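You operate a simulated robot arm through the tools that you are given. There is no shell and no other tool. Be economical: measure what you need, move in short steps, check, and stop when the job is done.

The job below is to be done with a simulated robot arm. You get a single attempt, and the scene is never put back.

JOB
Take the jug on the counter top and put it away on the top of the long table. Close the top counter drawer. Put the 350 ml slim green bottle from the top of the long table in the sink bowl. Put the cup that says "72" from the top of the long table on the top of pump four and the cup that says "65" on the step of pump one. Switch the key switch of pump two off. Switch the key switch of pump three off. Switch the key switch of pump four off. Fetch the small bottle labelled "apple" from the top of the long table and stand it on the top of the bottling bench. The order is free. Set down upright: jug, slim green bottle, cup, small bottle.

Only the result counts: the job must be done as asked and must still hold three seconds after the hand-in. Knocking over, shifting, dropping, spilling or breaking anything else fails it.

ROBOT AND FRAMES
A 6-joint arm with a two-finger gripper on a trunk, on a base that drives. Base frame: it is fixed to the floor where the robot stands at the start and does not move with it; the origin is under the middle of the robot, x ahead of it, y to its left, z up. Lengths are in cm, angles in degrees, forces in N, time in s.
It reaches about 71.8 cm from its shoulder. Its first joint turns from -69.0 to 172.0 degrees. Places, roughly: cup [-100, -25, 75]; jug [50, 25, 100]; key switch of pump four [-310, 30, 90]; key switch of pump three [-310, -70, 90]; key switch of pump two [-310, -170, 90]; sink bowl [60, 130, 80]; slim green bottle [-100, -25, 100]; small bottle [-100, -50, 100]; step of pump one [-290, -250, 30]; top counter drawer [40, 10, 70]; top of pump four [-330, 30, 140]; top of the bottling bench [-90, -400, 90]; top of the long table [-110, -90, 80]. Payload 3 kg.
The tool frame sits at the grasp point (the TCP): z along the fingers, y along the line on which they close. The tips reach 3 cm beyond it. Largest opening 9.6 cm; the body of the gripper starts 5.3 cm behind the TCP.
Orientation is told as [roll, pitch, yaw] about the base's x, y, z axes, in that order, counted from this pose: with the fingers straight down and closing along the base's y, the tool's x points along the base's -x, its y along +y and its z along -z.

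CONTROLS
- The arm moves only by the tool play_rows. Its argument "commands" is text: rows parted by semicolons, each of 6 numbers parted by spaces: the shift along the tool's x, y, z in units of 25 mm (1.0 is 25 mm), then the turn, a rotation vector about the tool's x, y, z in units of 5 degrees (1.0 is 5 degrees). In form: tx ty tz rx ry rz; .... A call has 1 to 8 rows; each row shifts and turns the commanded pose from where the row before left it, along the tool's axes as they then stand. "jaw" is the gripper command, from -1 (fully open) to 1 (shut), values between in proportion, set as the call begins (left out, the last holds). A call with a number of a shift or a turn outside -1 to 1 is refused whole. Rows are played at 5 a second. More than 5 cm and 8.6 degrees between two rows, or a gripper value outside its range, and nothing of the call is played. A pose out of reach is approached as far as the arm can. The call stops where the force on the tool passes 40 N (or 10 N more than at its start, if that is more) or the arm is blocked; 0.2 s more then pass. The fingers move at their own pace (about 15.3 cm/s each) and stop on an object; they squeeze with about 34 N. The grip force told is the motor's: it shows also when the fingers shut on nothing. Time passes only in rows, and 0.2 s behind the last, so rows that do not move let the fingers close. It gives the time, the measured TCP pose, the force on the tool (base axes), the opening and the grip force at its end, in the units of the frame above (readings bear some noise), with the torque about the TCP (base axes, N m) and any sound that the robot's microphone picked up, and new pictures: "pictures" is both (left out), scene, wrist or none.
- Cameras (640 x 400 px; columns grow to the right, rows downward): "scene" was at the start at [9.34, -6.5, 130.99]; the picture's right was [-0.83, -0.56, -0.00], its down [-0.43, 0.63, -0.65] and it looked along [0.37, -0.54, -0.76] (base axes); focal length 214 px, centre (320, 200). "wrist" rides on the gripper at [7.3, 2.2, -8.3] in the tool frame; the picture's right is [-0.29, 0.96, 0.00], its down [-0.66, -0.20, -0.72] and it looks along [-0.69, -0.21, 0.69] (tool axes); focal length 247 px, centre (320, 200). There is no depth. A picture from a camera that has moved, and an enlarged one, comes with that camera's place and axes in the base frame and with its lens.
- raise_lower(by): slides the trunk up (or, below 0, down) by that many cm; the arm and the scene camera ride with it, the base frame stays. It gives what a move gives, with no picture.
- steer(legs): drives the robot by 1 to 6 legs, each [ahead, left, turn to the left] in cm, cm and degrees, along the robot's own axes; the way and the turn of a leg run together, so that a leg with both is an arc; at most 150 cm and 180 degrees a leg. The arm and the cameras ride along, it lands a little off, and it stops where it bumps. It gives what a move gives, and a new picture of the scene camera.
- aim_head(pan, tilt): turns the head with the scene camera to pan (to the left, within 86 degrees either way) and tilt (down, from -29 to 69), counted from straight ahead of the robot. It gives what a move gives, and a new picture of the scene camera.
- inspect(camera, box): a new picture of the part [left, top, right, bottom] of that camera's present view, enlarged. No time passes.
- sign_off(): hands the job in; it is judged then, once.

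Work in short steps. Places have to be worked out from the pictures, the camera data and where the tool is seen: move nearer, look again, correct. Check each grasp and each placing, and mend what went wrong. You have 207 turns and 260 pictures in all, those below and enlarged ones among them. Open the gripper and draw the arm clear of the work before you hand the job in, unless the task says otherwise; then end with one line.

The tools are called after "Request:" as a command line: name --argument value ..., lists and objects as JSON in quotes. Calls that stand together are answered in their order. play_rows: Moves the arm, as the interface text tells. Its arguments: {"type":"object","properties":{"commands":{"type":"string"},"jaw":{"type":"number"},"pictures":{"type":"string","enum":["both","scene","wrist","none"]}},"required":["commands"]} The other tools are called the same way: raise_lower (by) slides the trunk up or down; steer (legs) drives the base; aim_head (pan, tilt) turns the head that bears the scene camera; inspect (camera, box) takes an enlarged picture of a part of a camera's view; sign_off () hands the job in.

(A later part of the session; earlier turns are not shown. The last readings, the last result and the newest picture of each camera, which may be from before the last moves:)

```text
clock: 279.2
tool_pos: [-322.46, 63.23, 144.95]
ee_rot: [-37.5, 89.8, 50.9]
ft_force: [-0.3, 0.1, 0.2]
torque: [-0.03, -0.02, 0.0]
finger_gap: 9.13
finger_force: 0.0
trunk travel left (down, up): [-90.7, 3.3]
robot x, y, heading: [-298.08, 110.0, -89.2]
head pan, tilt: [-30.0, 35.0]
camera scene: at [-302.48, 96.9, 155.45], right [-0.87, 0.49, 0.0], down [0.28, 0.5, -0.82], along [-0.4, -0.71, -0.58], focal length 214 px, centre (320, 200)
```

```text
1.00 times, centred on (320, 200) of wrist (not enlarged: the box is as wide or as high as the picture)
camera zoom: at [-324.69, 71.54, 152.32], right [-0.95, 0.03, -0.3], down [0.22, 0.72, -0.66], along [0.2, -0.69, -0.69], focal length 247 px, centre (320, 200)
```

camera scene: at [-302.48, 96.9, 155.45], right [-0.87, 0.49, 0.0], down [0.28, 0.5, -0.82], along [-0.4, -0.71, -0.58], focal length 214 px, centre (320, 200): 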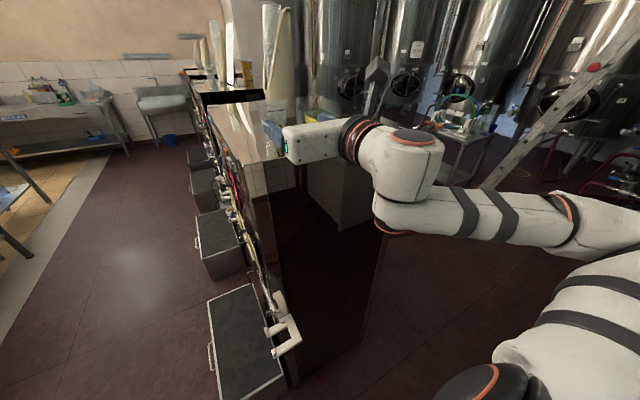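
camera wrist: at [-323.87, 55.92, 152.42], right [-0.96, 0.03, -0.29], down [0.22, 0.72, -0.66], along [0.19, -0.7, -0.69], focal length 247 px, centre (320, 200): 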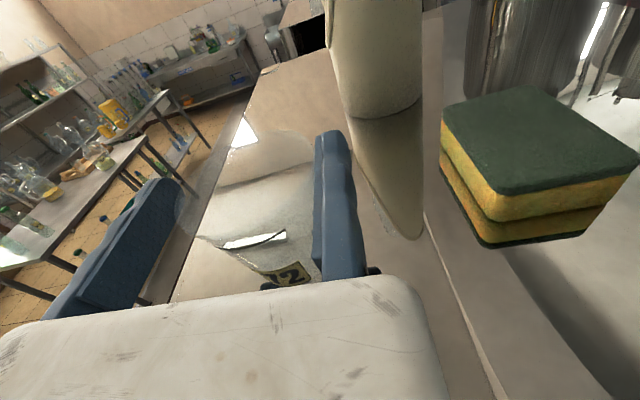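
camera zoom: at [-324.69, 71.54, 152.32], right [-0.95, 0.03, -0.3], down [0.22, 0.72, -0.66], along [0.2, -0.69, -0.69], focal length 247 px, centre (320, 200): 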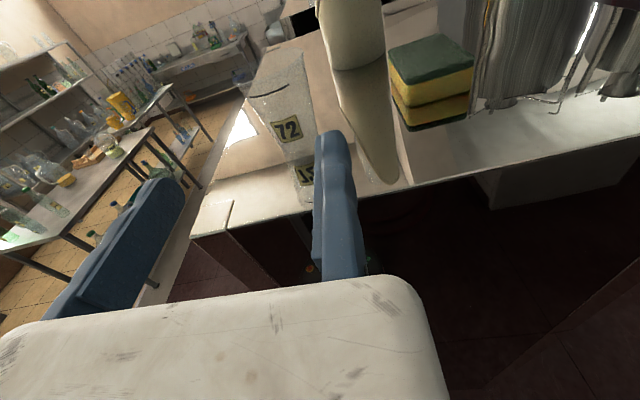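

Cup 72 stands upright on pump 4. Now the key switches: go round to the front of pump 4 and look.

Request:
steer --legs '[[0, 104, 0], [86, 0, 0], [0, 0, -90]]'

Request:
raise_lower --by -35

Request:
aim_head --pan 0 --tilt 15

```text
clock: 292.6
tool_pos: [-239.18, 49.97, 145.04]
ee_rot: [-76.8, 89.9, -78.9]
ft_force: [0.1, -0.4, -0.5]
torque: [-0.05, -0.03, 0.0]
finger_gap: 9.12
finger_force: 0.1
trunk travel left (down, up): [-90.7, 3.3]
robot x, y, heading: [-193.12, 25.38, 180.3]
head pan, tilt: [-30.0, 35.0]
camera scene: at [-205.55, 29.5, 155.47], right [0.5, 0.87, 0.0], down [0.5, -0.29, -0.82], along [-0.71, 0.41, -0.57], focal length 214 px, centre (320, 200)
```

scene: 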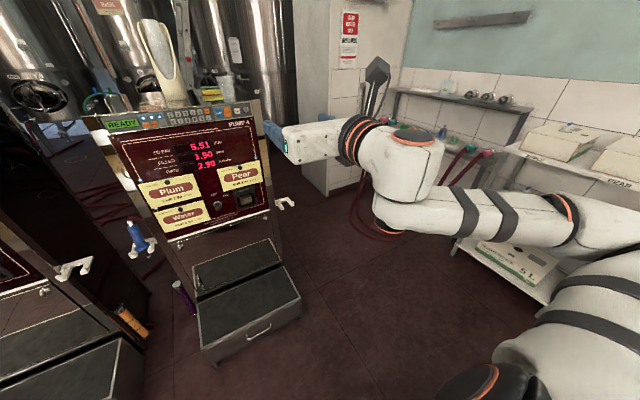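

```text
clock: 296.0
tool_pos: [-239.02, 50.01, 110.09]
ee_rot: [-80.0, 89.9, -82.2]
ft_force: [0.7, -0.2, 0.8]
torque: [0.0, 0.03, -0.02]
finger_gap: 9.12
finger_force: 0.1
trunk travel left (down, up): [-55.7, 38.3]
robot x, y, heading: [-192.73, 25.21, 180.1]
head pan, tilt: [-30.0, 35.0]
```

```text
clock: 296.9
tool_pos: [-239.03, 50.05, 110.13]
ee_rot: [-81.0, 89.9, -83.2]
ft_force: [-0.9, -0.3, -0.6]
torque: [0.0, -0.01, 0.01]
finger_gap: 9.1
finger_force: 0.0
trunk travel left (down, up): [-55.7, 38.3]
robot x, y, heading: [-192.83, 25.08, 179.8]
head pan, tilt: [0.0, 15.0]
camera scene: at [-207.25, 25.11, 123.67], right [0.0, 1.0, 0.0], down [0.26, 0.0, -0.97], along [-0.97, 0.0, -0.26], focal length 214 px, centre (320, 200)
```

scene: 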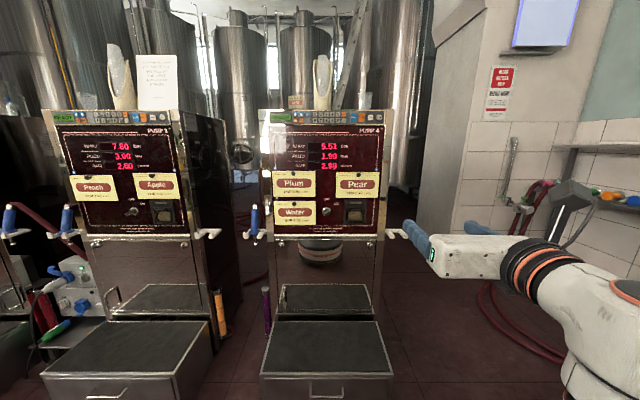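

Request:
inspect --camera "scene" --box '[300, 190, 400, 250]'

Request:
inspect --camera "scene" --box '[110, 190, 190, 240]'

Request:
inspect --camera "scene" --box '[230, 280, 410, 400]'

```text
6.40 times, centred on (350, 220) of scene
camera zoom: at [-207.25, 25.11, 123.67], right [0.0, 1.0, 0.0], down [0.26, 0.0, -0.97], along [-0.97, 0.0, -0.26], focal length 1373 px, centre (128, 72)
```

zoom: 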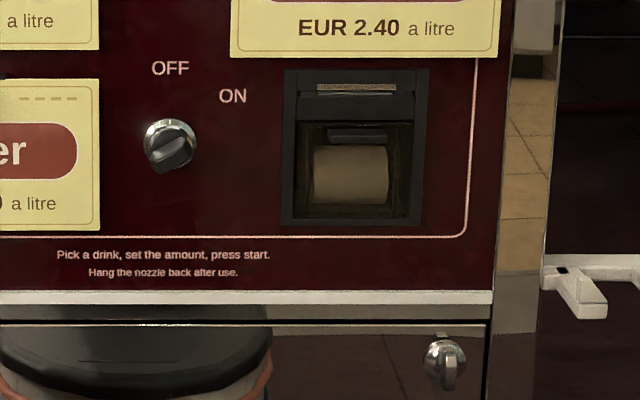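

```text
8.00 times, centred on (150, 215) of scene
camera zoom: at [-207.25, 25.11, 123.67], right [0.0, 1.0, 0.0], down [0.26, 0.0, -0.97], along [-0.97, 0.0, -0.26], focal length 1716 px, centre (1680, 80)
```

zoom: 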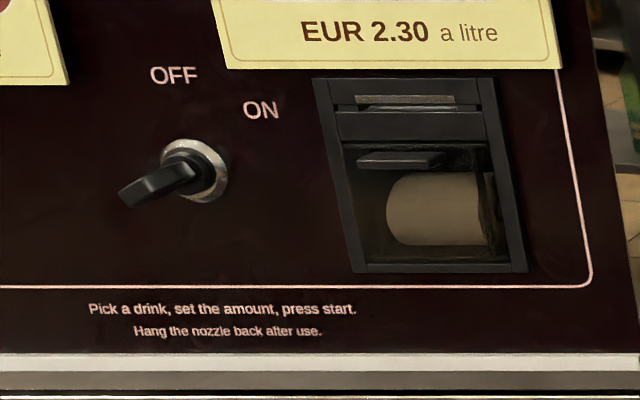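

```text
3.33 times, centred on (320, 340) of scene
camera zoom: at [-207.25, 25.11, 123.67], right [0.0, 1.0, 0.0], down [0.26, 0.0, -0.97], along [-0.97, 0.0, -0.26], focal length 715 px, centre (320, -267)
```

zoom: 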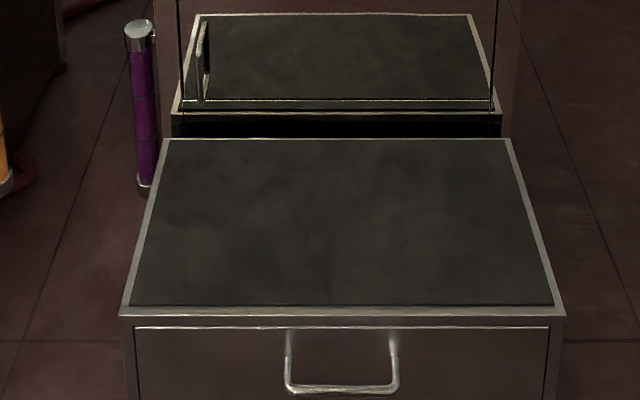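

The keys point at ON (38° above horizontal right); OFF is straight up, so each needs ~52° counter-clockwise. I'll grip the bow with the hand rolled +52° and twist back. Test the forward reach here at key height first.

Request:
play_rows --commands "-1 0 0 0 0 0;-1 0 0 0 0 0;-1 0 0 0 0 0;-1 0 0 0 0 0;0 0 1 0 0 0;0 0 1 0 0 0;0 0 1 0 0 0;0 0 1 0 0 0" --jaw 0.4 --pictures "scene"

```text
clock: 298.7
tool_pos: [-249.14, 50.36, 100.11]
ee_rot: [-18.8, 89.9, -20.9]
ft_force: [-0.5, -0.6, -0.9]
torque: [0.0, -0.02, -0.01]
finger_gap: 2.88
finger_force: 0.0
trunk travel left (down, up): [-55.7, 38.3]
robot x, y, heading: [-193.09, 25.08, 180.0]
head pan, tilt: [0.0, 15.0]
camera scene: at [-207.35, 25.04, 123.66], right [0.0, 1.0, 0.0], down [0.26, 0.0, -0.97], along [-0.97, 0.0, -0.26], focal length 214 px, centre (320, 200)
```

scene: 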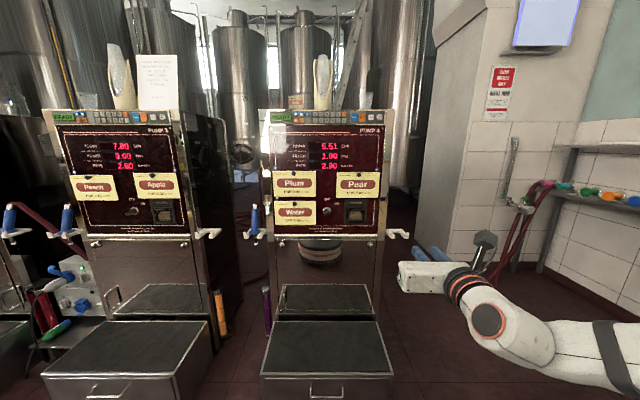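

Reach 56 cm ahead works. Roll the hand +52°, line up with the key of pump 4 (y≈28.3, z≈91).

Request:
play_rows --commands "0 0 0 0 0 1;0 0 0 0 0 1;0 0 0 0 0 1;0 0 0 0 0 1;0 0 0 0 0 1;0 0 0 0 0 1;0 0 0 0 0 1;0 0 0 0 0 1" --pictures "none"

Request:
play_rows --commands "0 0 0 0 0 1;0 0 0 0 0 1;0 0 0 0 0 0.4" --pictures "none"

Request:
raise_lower --by -9

Request:
steer --legs '[[0, 22, 0], [36, 0, 0]]'

Request:
inspect --camera "wrist" --box '[0, 0, 640, 400]'

```text
clock: 300.5
tool_pos: [-249.16, 50.43, 100.12]
ee_rot: [-90.1, 49.7, -92.1]
ft_force: [-0.8, 0.3, -0.9]
torque: [0.0, 0.02, 0.0]
finger_gap: 2.89
finger_force: 0.1
trunk travel left (down, up): [-55.7, 38.3]
robot x, y, heading: [-192.69, 25.07, 180.0]
head pan, tilt: [0.0, 15.0]
```

```text
clock: 301.3
tool_pos: [-249.0, 50.44, 100.01]
ee_rot: [-90.0, 37.8, -92.2]
ft_force: [0.0, -0.6, -0.5]
torque: [-0.02, 0.0, -0.02]
finger_gap: 2.88
finger_force: 0.1
trunk travel left (down, up): [-55.7, 38.3]
robot x, y, heading: [-192.86, 24.77, 180.2]
head pan, tilt: [0.0, 15.0]
```

```text
clock: 302.6
tool_pos: [-249.02, 50.34, 91.05]
ee_rot: [-90.0, 37.9, -92.2]
ft_force: [-0.1, 0.4, -0.5]
torque: [-0.03, -0.05, -0.01]
finger_gap: 2.87
finger_force: 0.1
trunk travel left (down, up): [-46.7, 47.3]
robot x, y, heading: [-192.91, 25.4, 179.9]
head pan, tilt: [0.0, 15.0]
```

```text
clock: 306.2
tool_pos: [-284.95, 28.17, 91.03]
ee_rot: [-90.0, 37.9, -92.2]
ft_force: [0.1, 0.0, -0.2]
torque: [0.0, 0.0, 0.02]
finger_gap: 2.86
finger_force: 0.1
trunk travel left (down, up): [-46.7, 47.3]
robot x, y, heading: [-228.37, 3.23, 179.8]
head pan, tilt: [0.0, 15.0]
camera scene: at [-243.15, 2.88, 114.67], right [0.0, 1.0, 0.0], down [0.26, 0.0, -0.97], along [-0.97, 0.0, -0.26], focal length 214 px, centre (320, 200)
```

scene: 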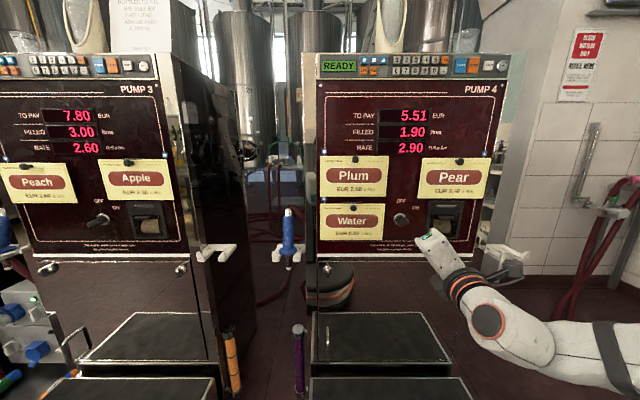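

```text
1.00 times, centred on (320, 200) of wrist (not enlarged: the box is as wide or as high as the picture)
camera zoom: at [-276.45, 35.03, 93.77], right [0.01, 0.36, -0.93], down [0.7, -0.67, -0.24], along [-0.72, -0.65, -0.26], focal length 247 px, centre (320, 200)
```

zoom: 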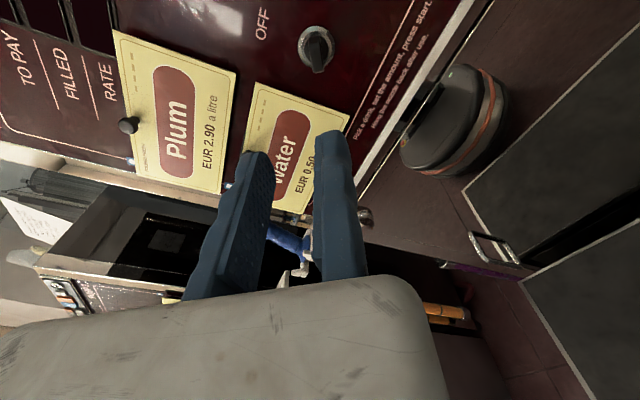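

Key bow at about (−306.9,28.7,91.1). Adjust and approach in steps.

Request:
raise_lower --by -0.5

Request:
steer --legs '[[0, -1, 0], [11, 0, 0]]'

Request:
inspect --camera "wrist" --box '[0, 0, 640, 400]'

```text
clock: 306.7
tool_pos: [-284.88, 28.23, 90.62]
ee_rot: [-90.1, 37.9, -92.1]
ft_force: [-0.8, -0.1, -0.7]
torque: [-0.01, -0.02, -0.01]
finger_gap: 2.87
finger_force: 0.0
trunk travel left (down, up): [-46.2, 47.8]
robot x, y, heading: [-228.4, 2.97, 180.1]
head pan, tilt: [0.0, 15.0]
```

```text
clock: 308.2
tool_pos: [-296.1, 29.24, 90.53]
ee_rot: [-89.9, 37.9, -92.1]
ft_force: [0.9, -0.4, 0.6]
torque: [0.02, 0.04, -0.03]
finger_gap: 2.87
finger_force: 0.1
trunk travel left (down, up): [-46.2, 47.8]
robot x, y, heading: [-239.98, 3.98, 179.8]
head pan, tilt: [0.0, 15.0]
camera scene: at [-254.18, 3.89, 114.16], right [0.0, 1.0, 0.0], down [0.26, 0.0, -0.97], along [-0.97, 0.0, -0.26], focal length 214 px, centre (320, 200)
```

scene: 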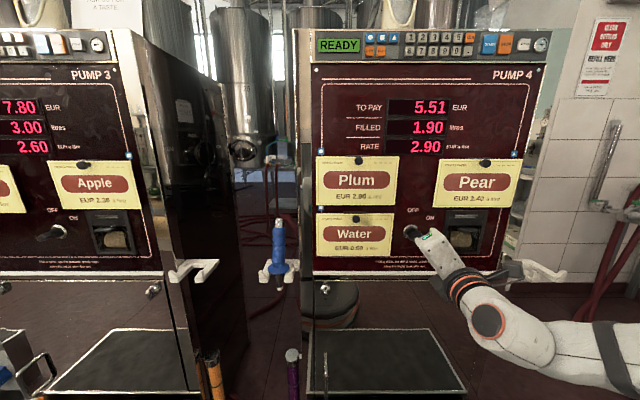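

```text
1.00 times, centred on (320, 200) of wrist (not enlarged: the box is as wide or as high as the picture)
camera zoom: at [-287.47, 36.05, 93.25], right [0.02, 0.36, -0.93], down [0.7, -0.67, -0.24], along [-0.72, -0.65, -0.26], focal length 247 px, centre (320, 200)
```

zoom: 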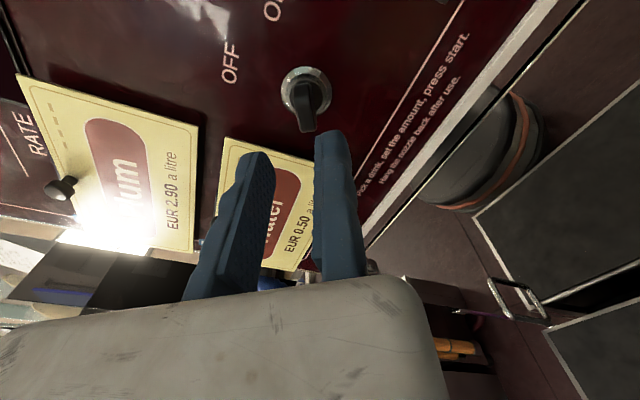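

Request:
steer --legs '[[5, 0, 0]]'

Request:
inspect --camera "wrist" --box '[160, 40, 480, 240]'

```text
clock: 309.2
tool_pos: [-301.07, 29.14, 90.52]
ee_rot: [-89.9, 38.0, -92.2]
ft_force: [-0.1, -0.3, -0.3]
torque: [-0.02, -0.02, -0.03]
finger_gap: 2.89
finger_force: 0.1
trunk travel left (down, up): [-46.2, 47.8]
robot x, y, heading: [-244.66, 4.33, 179.9]
head pan, tilt: [0.0, 15.0]
camera scene: at [-259.21, 3.91, 114.16], right [0.0, 1.0, 0.0], down [0.26, 0.0, -0.97], along [-0.97, 0.0, -0.26], focal length 214 px, centre (320, 200)
```

scene: 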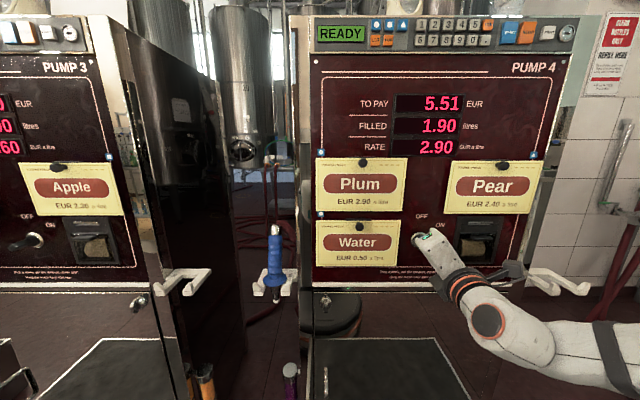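

```text
2.00 times, centred on (320, 140) of wrist
camera zoom: at [-292.49, 36.07, 93.24], right [0.02, 0.36, -0.93], down [0.7, -0.67, -0.24], along [-0.72, -0.65, -0.26], focal length 494 px, centre (320, 320)
```

zoom: 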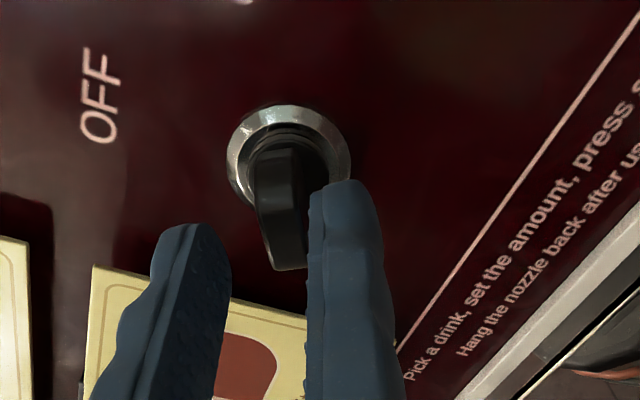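

Request:
steer --legs '[[1.8, 0, 0]]'

Request:
play_rows --commands "0 0 0 0 0 0;0 0 0 0 0 0;0 0 0 0 0 0" --jaw 1 --pictures "wrist"

```text
clock: 309.9
tool_pos: [-302.77, 29.25, 90.46]
ee_rot: [-89.8, 37.8, -92.2]
ft_force: [0.6, 0.1, -0.9]
torque: [-0.02, 0.01, 0.02]
finger_gap: 2.89
finger_force: 0.2
trunk travel left (down, up): [-46.2, 47.8]
robot x, y, heading: [-246.3, 3.93, 179.8]
head pan, tilt: [0.0, 15.0]
camera scene: at [-260.98, 3.91, 114.16], right [0.0, 1.0, 0.0], down [0.26, 0.0, -0.97], along [-0.97, 0.0, -0.26], focal length 214 px, centre (320, 200)
```

scene: 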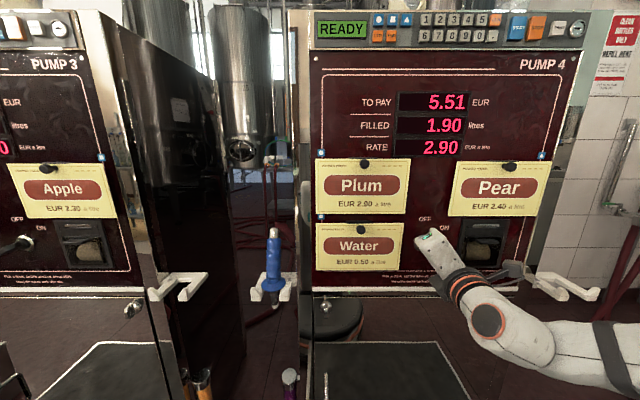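

```text
clock: 310.8
tool_pos: [-302.69, 28.94, 90.77]
ee_rot: [-90.2, 38.1, -92.6]
ft_force: [-14.1, -7.8, 21.8]
torque: [-0.08, 0.52, 1.07]
finger_gap: 1.2
finger_force: 45.0
trunk travel left (down, up): [-46.2, 47.8]
robot x, y, heading: [-246.54, 3.92, 180.0]
head pan, tilt: [0.0, 15.0]
camera wrist: at [-294.21, 35.77, 93.58], right [0.01, 0.36, -0.93], down [0.7, -0.67, -0.25], along [-0.72, -0.65, -0.26], focal length 247 px, centre (320, 200)
```

wrist: 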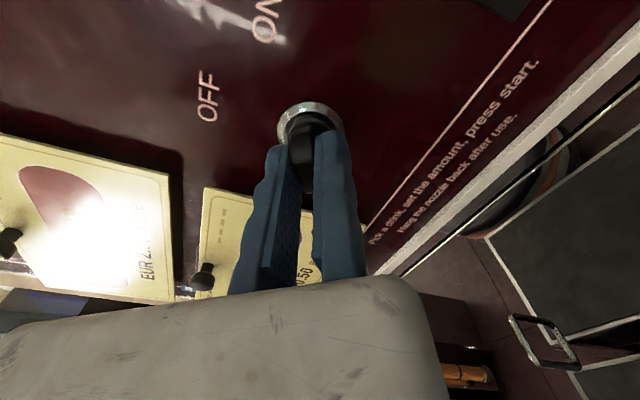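

Key is gripped (gap 1.2). Relieve the side force, then twist counter-clockwise.

Request:
play_rows --commands "0 -0.16 0 0 0 0;0 0 0 0 0 0;0.02 0 0 0 0 -1;0.02 0 0 0 0 -1;0.02 0 0 0 0 -1;0.02 0 0 0 0 -1" --pictures "wrist"

```text
clock: 312.1
tool_pos: [-302.68, 29.03, 90.97]
ee_rot: [-89.9, 57.9, -92.1]
ft_force: [-7.3, -2.4, 8.0]
torque: [-0.07, 1.51, 0.18]
finger_gap: 1.23
finger_force: 44.8
trunk travel left (down, up): [-46.2, 47.8]
robot x, y, heading: [-246.38, 4.33, 180.2]
head pan, tilt: [0.0, 15.0]
camera wrist: at [-294.25, 34.5, 96.1], right [0.03, 0.66, -0.75], down [0.7, -0.55, -0.45], along [-0.71, -0.52, -0.47], focal length 247 px, centre (320, 200)
```

wrist: 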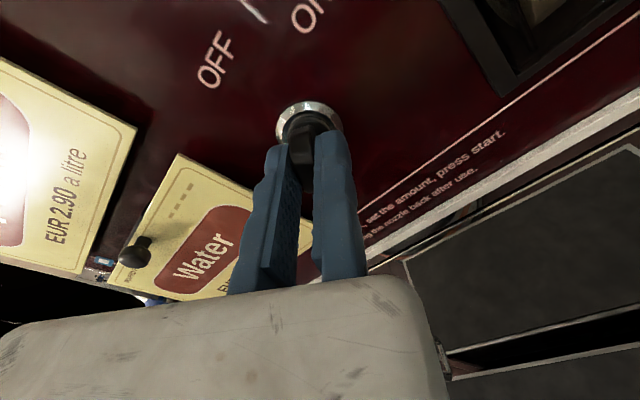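

It turns with the key. Continue the twist to vertical.

Request:
play_rows --commands "0.02 0 0 0 0 -1;0.02 0 0 0 0 -1;0.02 0 0 0 0 -1;0.02 0 0 0 0 -1;0.02 0 0 0 0 -1;0.02 0 0 0 0 -1;0.02 0 0 0 0 -0.6" --pictures "wrist"

```text
clock: 313.8
tool_pos: [-302.66, 29.09, 91.46]
ee_rot: [87.9, 89.0, 85.7]
ft_force: [-6.6, -5.0, 9.8]
torque: [-0.65, 1.04, 0.99]
finger_gap: 1.26
finger_force: 45.2
trunk travel left (down, up): [-46.2, 47.8]
robot x, y, heading: [-246.21, 3.72, 179.9]
head pan, tilt: [0.0, 15.0]
camera wrist: at [-294.37, 30.82, 98.79], right [0.04, 0.96, -0.28], down [0.72, -0.22, -0.66], along [-0.7, -0.17, -0.7], focal length 247 px, centre (320, 200)
```

wrist: 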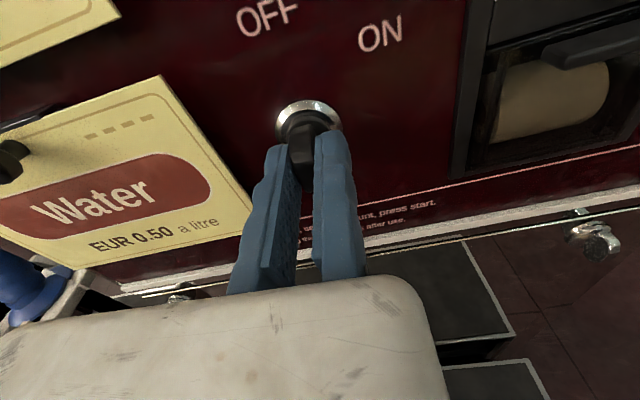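

Request:
play_rows --commands "0 0 0 0 0 -0.7;0 0 0 0 0 0" --pictures "none"

Request:
play_rows --commands "0 0 0 0 0 0;0 0 0 0 0 0;0 0 0 0 0 0" --jaw 0.4 --pictures "none"

Request:
steer --legs '[[-14, 0, 0]]'

Request:
inspect --camera "wrist" --box '[160, 0, 480, 200]'

Request:
inspect --camera "scene" --box '[360, 190, 460, 250]'

```text
clock: 314.4
tool_pos: [-302.74, 29.2, 91.34]
ee_rot: [90.2, 85.5, 87.8]
ft_force: [-7.1, -4.1, 12.9]
torque: [-1.07, 0.38, 0.96]
finger_gap: 1.37
finger_force: 45.2
trunk travel left (down, up): [-46.2, 47.8]
robot x, y, heading: [-246.19, 4.1, 179.5]
head pan, tilt: [0.0, 15.0]
```

```text
clock: 315.1
tool_pos: [-302.6, 29.27, 91.28]
ee_rot: [89.4, 85.6, 87.1]
ft_force: [0.5, 0.2, 0.0]
torque: [-0.01, 0.01, -0.03]
finger_gap: 2.88
finger_force: 0.1
trunk travel left (down, up): [-46.2, 47.8]
robot x, y, heading: [-246.44, 4.06, 179.8]
head pan, tilt: [0.0, 15.0]
```

```text
clock: 316.5
tool_pos: [-288.67, 29.25, 91.35]
ee_rot: [90.4, 85.7, 87.9]
ft_force: [0.7, -0.1, 0.8]
torque: [0.01, -0.05, 0.01]
finger_gap: 2.85
finger_force: 0.1
trunk travel left (down, up): [-46.2, 47.8]
robot x, y, heading: [-232.29, 3.87, 179.8]
head pan, tilt: [0.0, 15.0]
camera scene: at [-246.83, 3.89, 114.19], right [0.0, 1.0, 0.0], down [0.26, 0.0, -0.97], along [-0.97, 0.0, -0.26], focal length 214 px, centre (320, 200)
```

scene: 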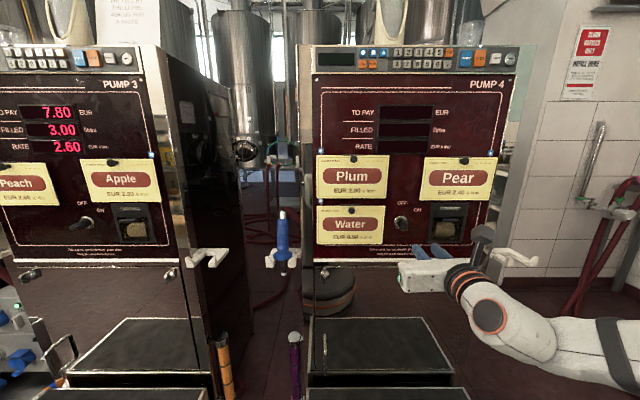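

```text
2.00 times, centred on (320, 100) of wrist
camera zoom: at [-280.33, 30.56, 98.87], right [0.04, 0.97, -0.22], down [0.72, -0.18, -0.67], along [-0.7, -0.13, -0.71], focal length 494 px, centre (320, 400)
```

zoom: 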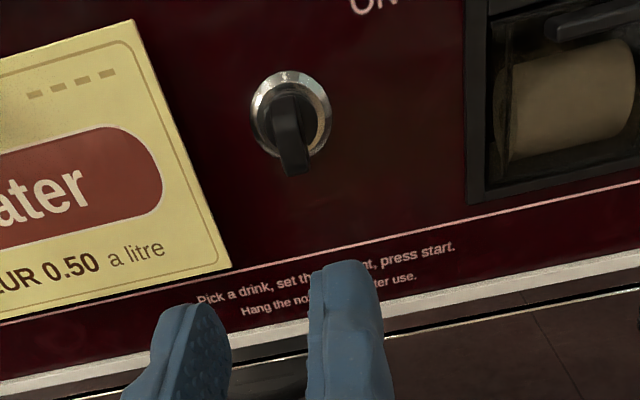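

```text
6.40 times, centred on (410, 220) of scene
camera zoom: at [-246.83, 3.89, 114.19], right [0.0, 1.0, 0.0], down [0.26, 0.0, -0.97], along [-0.97, 0.0, -0.26], focal length 1373 px, centre (-256, 72)
```

zoom: 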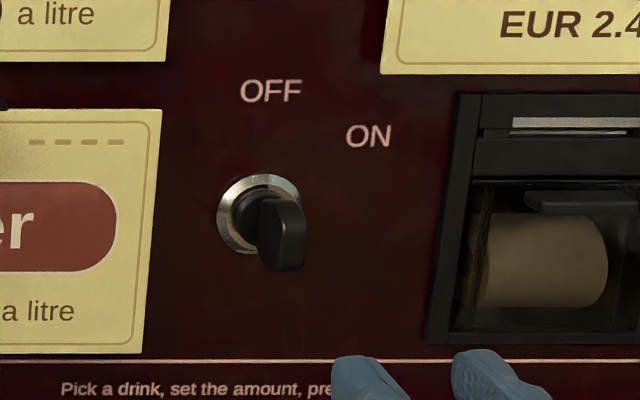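

Pump four's display went dark: it is off. Now pump three: back off, roll the hand again, slide left 100.

Request:
steer --legs '[[-10, 0, 0], [0, 99, 0]]'

Request:
play_rows --commands "0 0 0 0 0 1;0 0 0 0 0 1;0 0 0 0 0 1;0 0 0 0 0 1;0 0 0 0 0 1;0 0 0 0 0 1;0 0 0 0 0 1;0 0 0 0 0 1" --pictures "none"

Request:
play_rows --commands "0 0 0 0 0 1;0 0 0 0 0 1;0 0 0 0 0 1;0 0 0 0 0 0.2" --pictures "none"

Request:
inspect --camera "wrist" --box '[0, 0, 640, 400]'

Request:
inspect --camera "scene" --box '[340, 180, 460, 260]'

```text
clock: 322.3
tool_pos: [-279.04, -68.03, 91.36]
ee_rot: [89.7, 85.7, 87.2]
ft_force: [0.3, -0.5, -0.3]
torque: [-0.01, 0.02, 0.03]
finger_gap: 2.87
finger_force: 0.0
trunk travel left (down, up): [-46.2, 47.8]
robot x, y, heading: [-223.32, -93.91, 179.6]
head pan, tilt: [0.0, 15.0]
camera scene: at [-237.38, -93.6, 114.18], right [0.01, 1.0, 0.0], down [0.26, 0.0, -0.97], along [-0.97, 0.01, -0.26], focal length 214 px, centre (320, 200)
```

scene: 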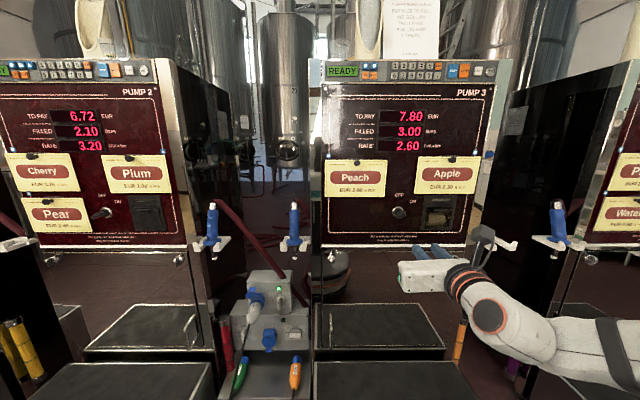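

```text
clock: 324.1
tool_pos: [-279.05, -67.96, 91.38]
ee_rot: [-90.0, 54.3, -92.5]
ft_force: [0.2, -0.4, 0.1]
torque: [-0.01, -0.03, 0.01]
finger_gap: 2.88
finger_force: 0.1
trunk travel left (down, up): [-46.2, 47.8]
robot x, y, heading: [-223.1, -93.93, 179.6]
head pan, tilt: [0.0, 15.0]
```

```text
clock: 325.1
tool_pos: [-279.14, -68.0, 91.35]
ee_rot: [-90.0, 38.3, -92.5]
ft_force: [0.4, 0.3, 0.1]
torque: [0.02, 0.02, 0.02]
finger_gap: 2.89
finger_force: 0.0
trunk travel left (down, up): [-46.2, 47.8]
robot x, y, heading: [-223.0, -93.49, 179.6]
head pan, tilt: [0.0, 15.0]
```

```text
1.00 times, centred on (320, 200) of wrist (not enlarged: the box is as wide or as high as the picture)
camera zoom: at [-270.5, -61.28, 94.13], right [0.02, 0.36, -0.93], down [0.69, -0.68, -0.25], along [-0.72, -0.64, -0.26], focal length 247 px, centre (320, 200)
```

zoom: 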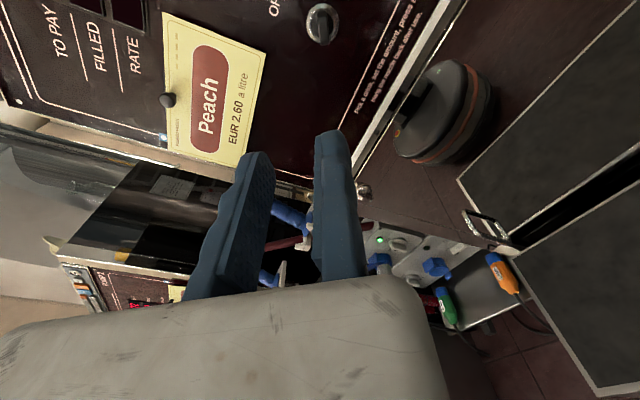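

```text
5.00 times, centred on (400, 220) of scene
camera zoom: at [-237.38, -93.58, 114.18], right [0.01, 1.0, 0.0], down [0.26, 0.0, -0.97], along [-0.97, 0.01, -0.26], focal length 1072 px, centre (-80, 100)
```

zoom: 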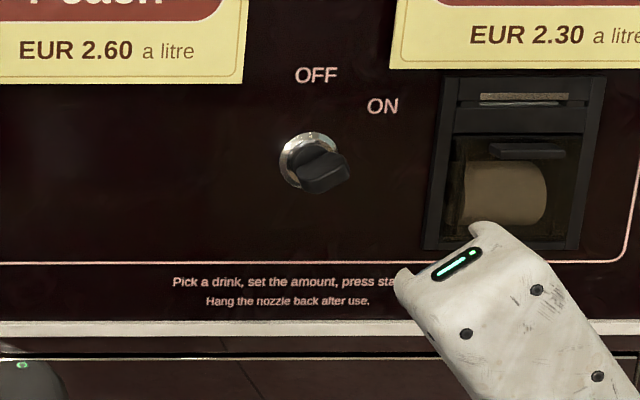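

Lock 3 at ≈(−308.2,−65.8,91.1). Align: right 2.6, down 0.85, ahead 17, then check.

Request:
raise_lower --by -0.85

Request:
steer --legs '[[0, -2.6, 0], [18, 0, 0]]'

Request:
inspect --camera "wrist" --box '[160, 0, 480, 200]'

```text
clock: 325.7
tool_pos: [-279.0, -68.05, 90.57]
ee_rot: [-90.1, 38.3, -92.7]
ft_force: [-0.2, 0.1, 0.6]
torque: [0.03, 0.01, 0.02]
finger_gap: 2.88
finger_force: 0.0
trunk travel left (down, up): [-45.3, 48.7]
robot x, y, heading: [-222.93, -93.7, 179.8]
head pan, tilt: [0.0, 15.0]
```

```text
clock: 327.6
tool_pos: [-297.1, -65.38, 90.42]
ee_rot: [-89.9, 38.4, -92.6]
ft_force: [0.0, 0.1, 0.2]
torque: [0.03, 0.02, 0.04]
finger_gap: 2.91
finger_force: 0.1
trunk travel left (down, up): [-45.3, 48.7]
robot x, y, heading: [-241.11, -90.93, 179.4]
head pan, tilt: [0.0, 15.0]
camera scene: at [-255.37, -90.88, 113.31], right [0.01, 1.0, 0.0], down [0.26, 0.0, -0.97], along [-0.97, 0.01, -0.26], focal length 214 px, centre (320, 200)
```

scene: 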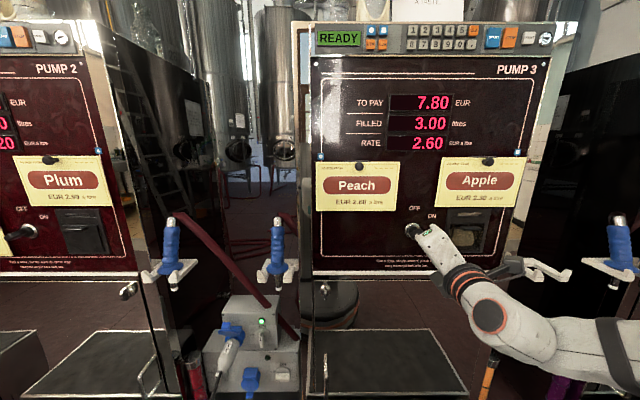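

```text
2.00 times, centred on (320, 100) of wrist
camera zoom: at [-288.5, -58.61, 93.25], right [0.02, 0.36, -0.93], down [0.69, -0.67, -0.25], along [-0.72, -0.64, -0.26], focal length 494 px, centre (320, 400)
```

zoom: 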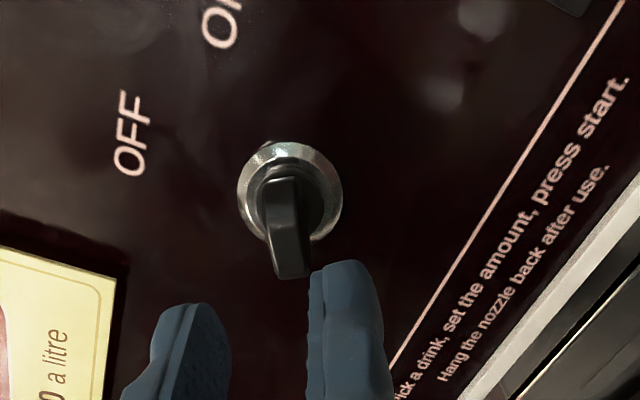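

Request:
steer --legs '[[5.7, 0, 0]]'

Request:
inspect --camera "wrist" --box '[160, 40, 480, 240]'

```text
clock: 328.5
tool_pos: [-302.67, -65.35, 90.38]
ee_rot: [-89.9, 38.4, -92.5]
ft_force: [0.1, 0.4, -0.2]
torque: [0.01, -0.01, 0.01]
finger_gap: 2.86
finger_force: 0.2
trunk travel left (down, up): [-45.3, 48.7]
robot x, y, heading: [-246.52, -90.89, 179.2]
head pan, tilt: [0.0, 15.0]
camera scene: at [-261.06, -90.83, 113.31], right [0.01, 1.0, 0.0], down [0.26, 0.0, -0.97], along [-0.97, 0.01, -0.26], focal length 214 px, centre (320, 200)
```

scene: 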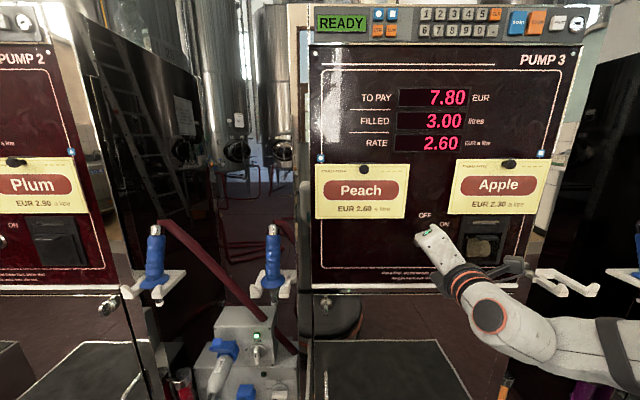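

```text
2.00 times, centred on (320, 140) of wrist
camera zoom: at [-294.18, -58.56, 93.24], right [0.02, 0.36, -0.93], down [0.69, -0.67, -0.25], along [-0.72, -0.64, -0.26], focal length 494 px, centre (320, 320)
```

zoom: 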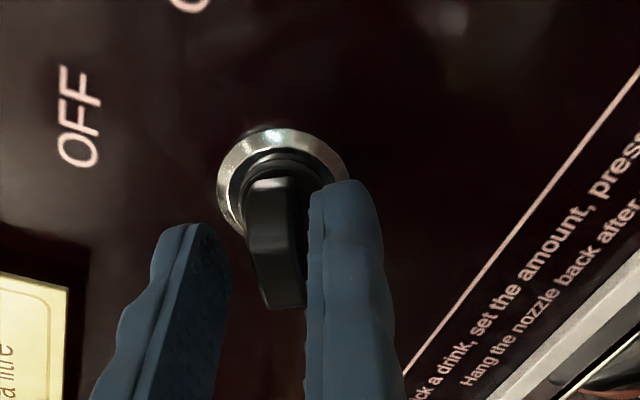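

Key between the fingers; close, relieve, and twist in two parts.

Request:
play_rows --commands "0 0 0 0 0 0;0 0 0 0 0 0;0 0 0 0 0 0" --jaw 1 --pictures "none"

Request:
play_rows --commands "0 -0.16 0 0 0 0;0 0 0 0 0 0;0.02 0 0 0 0 -1;0.02 0 0 0 0 -1;0.02 0 0 0 0 -1;0.02 0 0 0 0 -1" --pictures "none"

Request:
play_rows --commands "0.02 0 0 0 0 -1;0.02 0 0 0 0 -1;0.02 0 0 0 0 -1;0.02 0 0 0 0 -1;0.02 0 0 0 0 -1;0.02 0 0 0 0 -1;0.02 0 0 0 0 -0.6;0 0 0 0 0 -0.7" --pictures "scene"

```text
clock: 329.3
tool_pos: [-302.62, -65.67, 90.87]
ee_rot: [-90.3, 38.7, -92.8]
ft_force: [-15.4, -8.6, 25.4]
torque: [-0.08, 0.59, 1.0]
finger_gap: 1.21
finger_force: 45.1
trunk travel left (down, up): [-45.3, 48.7]
robot x, y, heading: [-246.49, -90.81, 179.8]
head pan, tilt: [0.0, 15.0]
```

```text
clock: 330.7
tool_pos: [-302.54, -65.69, 91.05]
ee_rot: [-90.0, 58.6, -92.6]
ft_force: [-9.4, -2.4, 13.9]
torque: [-0.07, 1.56, 0.19]
finger_gap: 1.26
finger_force: 45.5
trunk travel left (down, up): [-45.3, 48.7]
robot x, y, heading: [-246.54, -90.73, 179.5]
head pan, tilt: [0.0, 15.0]
```

```text
clock: 332.5
tool_pos: [-302.53, -65.4, 91.49]
ee_rot: [89.9, 84.9, 87.5]
ft_force: [-4.6, -5.8, 10.5]
torque: [-1.14, 0.88, 0.83]
finger_gap: 1.38
finger_force: 44.5
trunk travel left (down, up): [-45.3, 48.7]
robot x, y, heading: [-246.73, -91.01, 179.6]
head pan, tilt: [0.0, 15.0]
camera scene: at [-260.84, -91.06, 113.34], right [0.01, 1.0, 0.0], down [0.26, 0.0, -0.97], along [-0.97, 0.01, -0.26], focal length 214 px, centre (320, 200)
```

scene: 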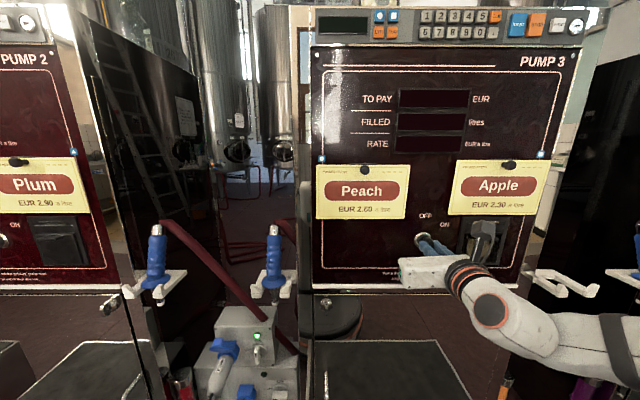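

Pump three is off. Release, back away, slide to pump two and re-roll the hand.

Request:
play_rows --commands "0 0 0 0 0 0;0 0 0 0 0 0;0 0 0 0 0 0" --jaw 0.4 --pictures "none"

Request:
steer --legs '[[-24, 0, 0], [0, 95, 0]]'

Request:
play_rows --commands "0 0 0 0 0 1;0 0 0 0 0 1;0 0 0 0 0 1;0 0 0 0 0 1;0 0 0 0 0 1;0 0 0 0 0 1;0 0 0 0 0 1;0 0 0 0 0 1" --pictures "none"

Request:
play_rows --commands "0 0 0 0 0 1;0 0 0 0 0 1;0 0 0 0 0 1;0 0 0 0 0 0.3" --pictures "wrist"

Request:
inspect --camera "scene" --box '[340, 180, 460, 260]'

```text
clock: 333.3
tool_pos: [-302.65, -65.35, 91.36]
ee_rot: [89.6, 85.1, 87.0]
ft_force: [-0.6, -1.1, 0.1]
torque: [-0.01, 0.04, -0.02]
finger_gap: 2.9
finger_force: 0.1
trunk travel left (down, up): [-45.3, 48.7]
robot x, y, heading: [-246.83, -90.84, 179.6]
head pan, tilt: [0.0, 15.0]
```

```text
clock: 339.7
tool_pos: [-278.73, -160.45, 91.26]
ee_rot: [89.8, 85.1, 88.1]
ft_force: [0.5, -0.7, 0.2]
torque: [0.0, -0.02, -0.02]
finger_gap: 2.88
finger_force: 0.0
trunk travel left (down, up): [-45.3, 48.7]
robot x, y, heading: [-222.32, -185.31, -179.8]
head pan, tilt: [0.0, 15.0]
camera scene: at [-236.75, -185.5, 113.33], right [-0.01, 1.0, 0.0], down [0.26, 0.0, -0.97], along [-0.97, -0.01, -0.26], focal length 214 px, centre (320, 200)
```

scene: 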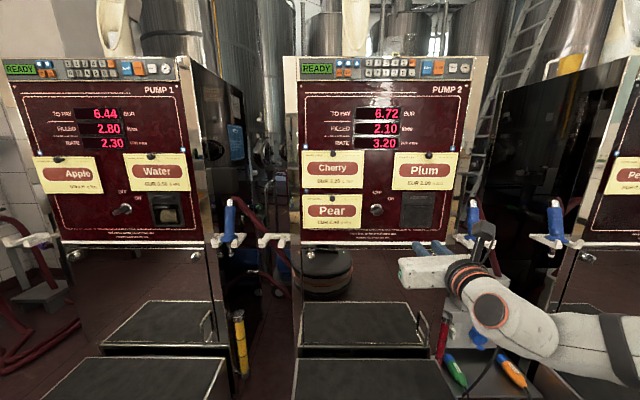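

```text
clock: 341.5
tool_pos: [-278.58, -160.5, 91.28]
ee_rot: [-89.9, 54.7, -91.8]
ft_force: [0.0, 0.6, 0.2]
torque: [0.01, 0.0, 0.01]
finger_gap: 2.87
finger_force: 0.0
trunk travel left (down, up): [-45.3, 48.7]
robot x, y, heading: [-222.39, -185.16, -179.4]
head pan, tilt: [0.0, 15.0]
```

```text
clock: 342.5
tool_pos: [-278.79, -160.42, 91.3]
ee_rot: [-89.9, 38.3, -91.7]
ft_force: [0.5, -0.1, -1.2]
torque: [0.01, 0.01, 0.02]
finger_gap: 2.89
finger_force: 0.1
trunk travel left (down, up): [-45.3, 48.7]
robot x, y, heading: [-223.05, -185.34, -179.4]
head pan, tilt: [0.0, 15.0]
camera wrist: at [-270.31, -153.63, 94.07], right [0.01, 0.36, -0.93], down [0.7, -0.67, -0.25], along [-0.71, -0.65, -0.26], focal length 247 px, centre (320, 200)
```

wrist: 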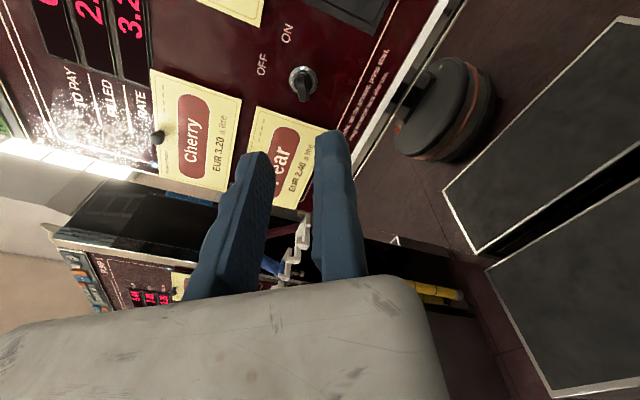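

```text
5.00 times, centred on (400, 220) of scene
camera zoom: at [-236.75, -185.48, 113.33], right [-0.01, 1.0, 0.0], down [0.26, 0.0, -0.97], along [-0.97, -0.01, -0.26], focal length 1072 px, centre (-80, 100)
```

zoom: 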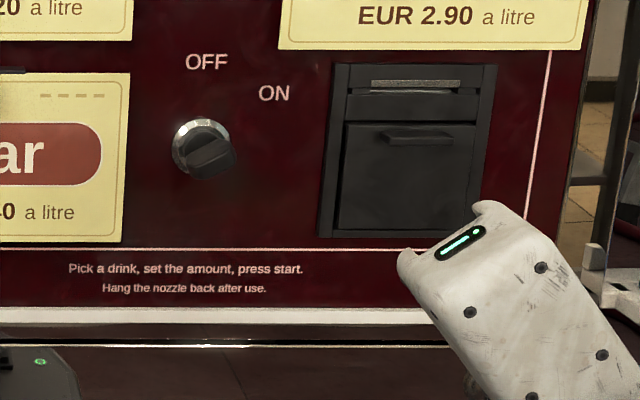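

Lock 2 at ≈(−308.5,−166.7,91). Align left 5.4, down 0.8, then advance.

Request:
raise_lower --by -0.8

Request:
steer --legs '[[0, 5.5, 0], [18, 0, 0]]'

Request:
inspect --camera "wrist" --box '[160, 0, 480, 200]'

```text
clock: 343.0
tool_pos: [-278.66, -160.47, 90.39]
ee_rot: [-90.0, 38.5, -91.8]
ft_force: [-0.2, 0.3, 0.6]
torque: [0.01, 0.01, -0.04]
finger_gap: 2.88
finger_force: 0.0
trunk travel left (down, up): [-44.5, 49.5]
robot x, y, heading: [-222.89, -185.57, -179.7]
head pan, tilt: [0.0, 15.0]
```

```text
clock: 345.1
tool_pos: [-296.62, -166.03, 90.49]
ee_rot: [-89.9, 38.3, -91.9]
ft_force: [0.2, 0.4, -0.1]
torque: [-0.01, 0.0, -0.02]
finger_gap: 2.93
finger_force: 0.1
trunk travel left (down, up): [-44.5, 49.5]
robot x, y, heading: [-240.13, -191.0, -179.7]
head pan, tilt: [0.0, 15.0]
camera scene: at [-254.59, -191.08, 112.51], right [-0.01, 1.0, 0.0], down [0.26, 0.0, -0.97], along [-0.97, -0.01, -0.26], focal length 214 px, centre (320, 200)
```

scene: 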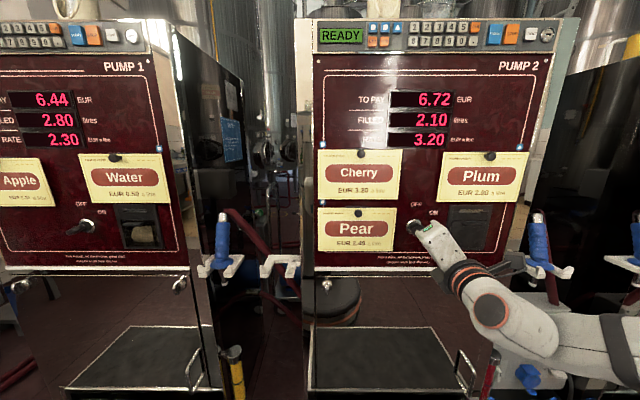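

```text
2.00 times, centred on (320, 100) of wrist
camera zoom: at [-288.08, -159.18, 93.24], right [0.01, 0.36, -0.93], down [0.7, -0.67, -0.25], along [-0.71, -0.65, -0.26], focal length 494 px, centre (320, 400)
```

zoom: 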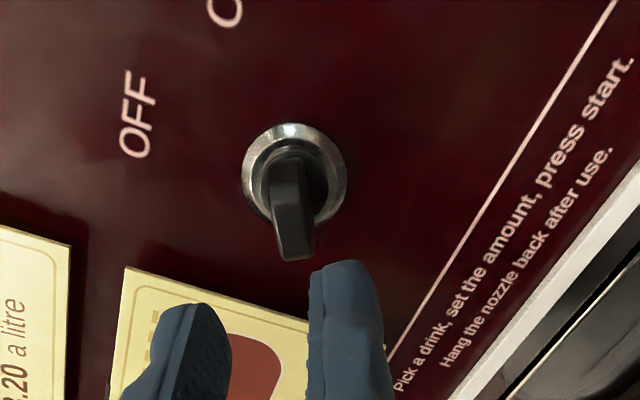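

Request:
raise_lower --by -0.3

Request:
steer --legs '[[0, -0.25, 0], [6, 0, 0]]'

Request:
inspect --camera "wrist" --box '[160, 40, 480, 240]'

```text
clock: 345.6
tool_pos: [-296.48, -166.03, 90.24]
ee_rot: [-90.0, 38.4, -91.8]
ft_force: [0.0, 0.9, 0.0]
torque: [-0.01, 0.01, 0.03]
finger_gap: 2.85
finger_force: 0.1
trunk travel left (down, up): [-44.2, 49.8]
robot x, y, heading: [-239.9, -190.69, -179.6]
head pan, tilt: [0.0, 15.0]
```

```text
clock: 346.9
tool_pos: [-302.56, -165.74, 90.05]
ee_rot: [-89.9, 38.4, -91.8]
ft_force: [0.1, 0.3, 0.0]
torque: [0.05, -0.02, -0.01]
finger_gap: 2.88
finger_force: 0.1
trunk travel left (down, up): [-44.2, 49.8]
robot x, y, heading: [-246.47, -190.46, -179.8]
head pan, tilt: [0.0, 15.0]
camera scene: at [-260.52, -190.86, 112.21], right [-0.01, 1.0, 0.0], down [0.26, 0.0, -0.97], along [-0.97, -0.01, -0.26], focal length 214 px, centre (320, 200)
```

scene: 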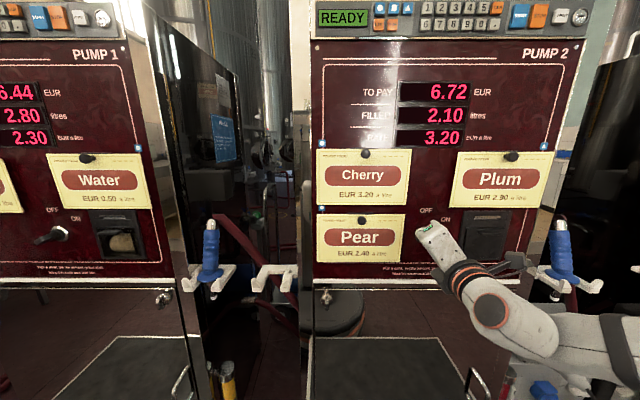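

```text
2.00 times, centred on (320, 140) of wrist
camera zoom: at [-294.0, -158.97, 92.93], right [0.01, 0.36, -0.93], down [0.7, -0.67, -0.25], along [-0.71, -0.65, -0.26], focal length 494 px, centre (320, 320)
```

zoom: 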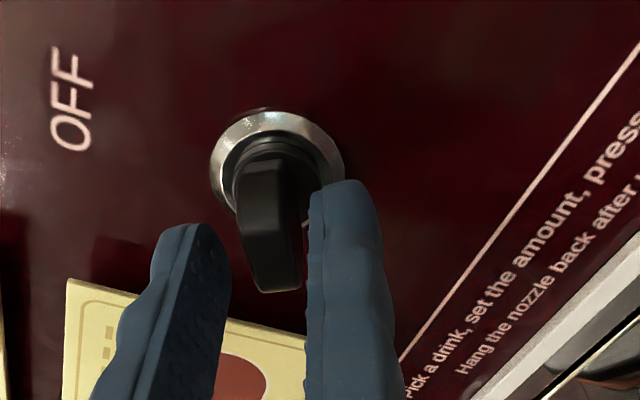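

Request:
play_rows --commands "0 -0.12 0 0 0 0;0 0 0 0 0 0;0 0 0 0 0 0" --jaw 1 --pictures "none"

Request:
play_rows --commands "0 -0.16 0 0 0 0;0 0 0 0 0 0;0.02 0 0 0 0 -1;0.02 0 0 0 0 -1;0.02 0 0 0 0 -1;0.02 0 0 0 0 -1" --pictures "none"

Request:
play_rows --commands "0.02 0 0 0 0 -1;0.02 0 0 0 0 -1;0.02 0 0 0 0 -1;0.02 0 0 0 0 -1;0.02 0 0 0 0 -1;0.02 0 0 0 0 -1;0.02 0 0 0 0 -0.6;0 0 0 0 0 -0.7" --pictures "scene"

```text
clock: 347.7
tool_pos: [-302.42, -166.26, 90.73]
ee_rot: [-90.2, 38.6, -92.0]
ft_force: [-8.8, -5.7, 14.2]
torque: [0.0, 0.69, 0.66]
finger_gap: 1.21
finger_force: 45.2
trunk travel left (down, up): [-44.2, 49.8]
robot x, y, heading: [-246.13, -190.66, -179.6]
head pan, tilt: [0.0, 15.0]
```

```text
clock: 349.1
tool_pos: [-302.3, -166.02, 90.76]
ee_rot: [-89.8, 58.4, -91.6]
ft_force: [5.4, 2.0, -9.0]
torque: [0.04, 1.32, -0.04]
finger_gap: 1.2
finger_force: 44.1
trunk travel left (down, up): [-44.2, 49.8]
robot x, y, heading: [-246.1, -190.68, -179.4]
head pan, tilt: [0.0, 15.0]
```

```text
clock: 350.9
tool_pos: [-302.43, -165.89, 91.18]
ee_rot: [89.8, 85.4, 87.9]
ft_force: [6.7, 4.6, -6.8]
torque: [-1.22, -0.09, 0.7]
finger_gap: 1.33
finger_force: 45.3
trunk travel left (down, up): [-44.2, 49.8]
robot x, y, heading: [-246.16, -190.73, -179.9]
head pan, tilt: [0.0, 15.0]
camera scene: at [-260.38, -190.65, 112.24], right [-0.01, 1.0, 0.0], down [0.26, 0.0, -0.97], along [-0.97, -0.01, -0.26], focal length 214 px, centre (320, 200)
```

scene: 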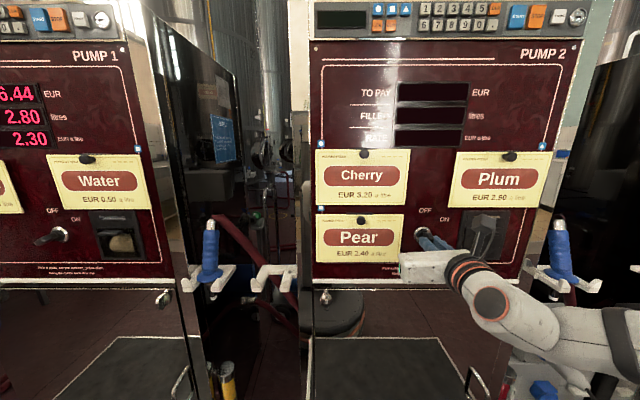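

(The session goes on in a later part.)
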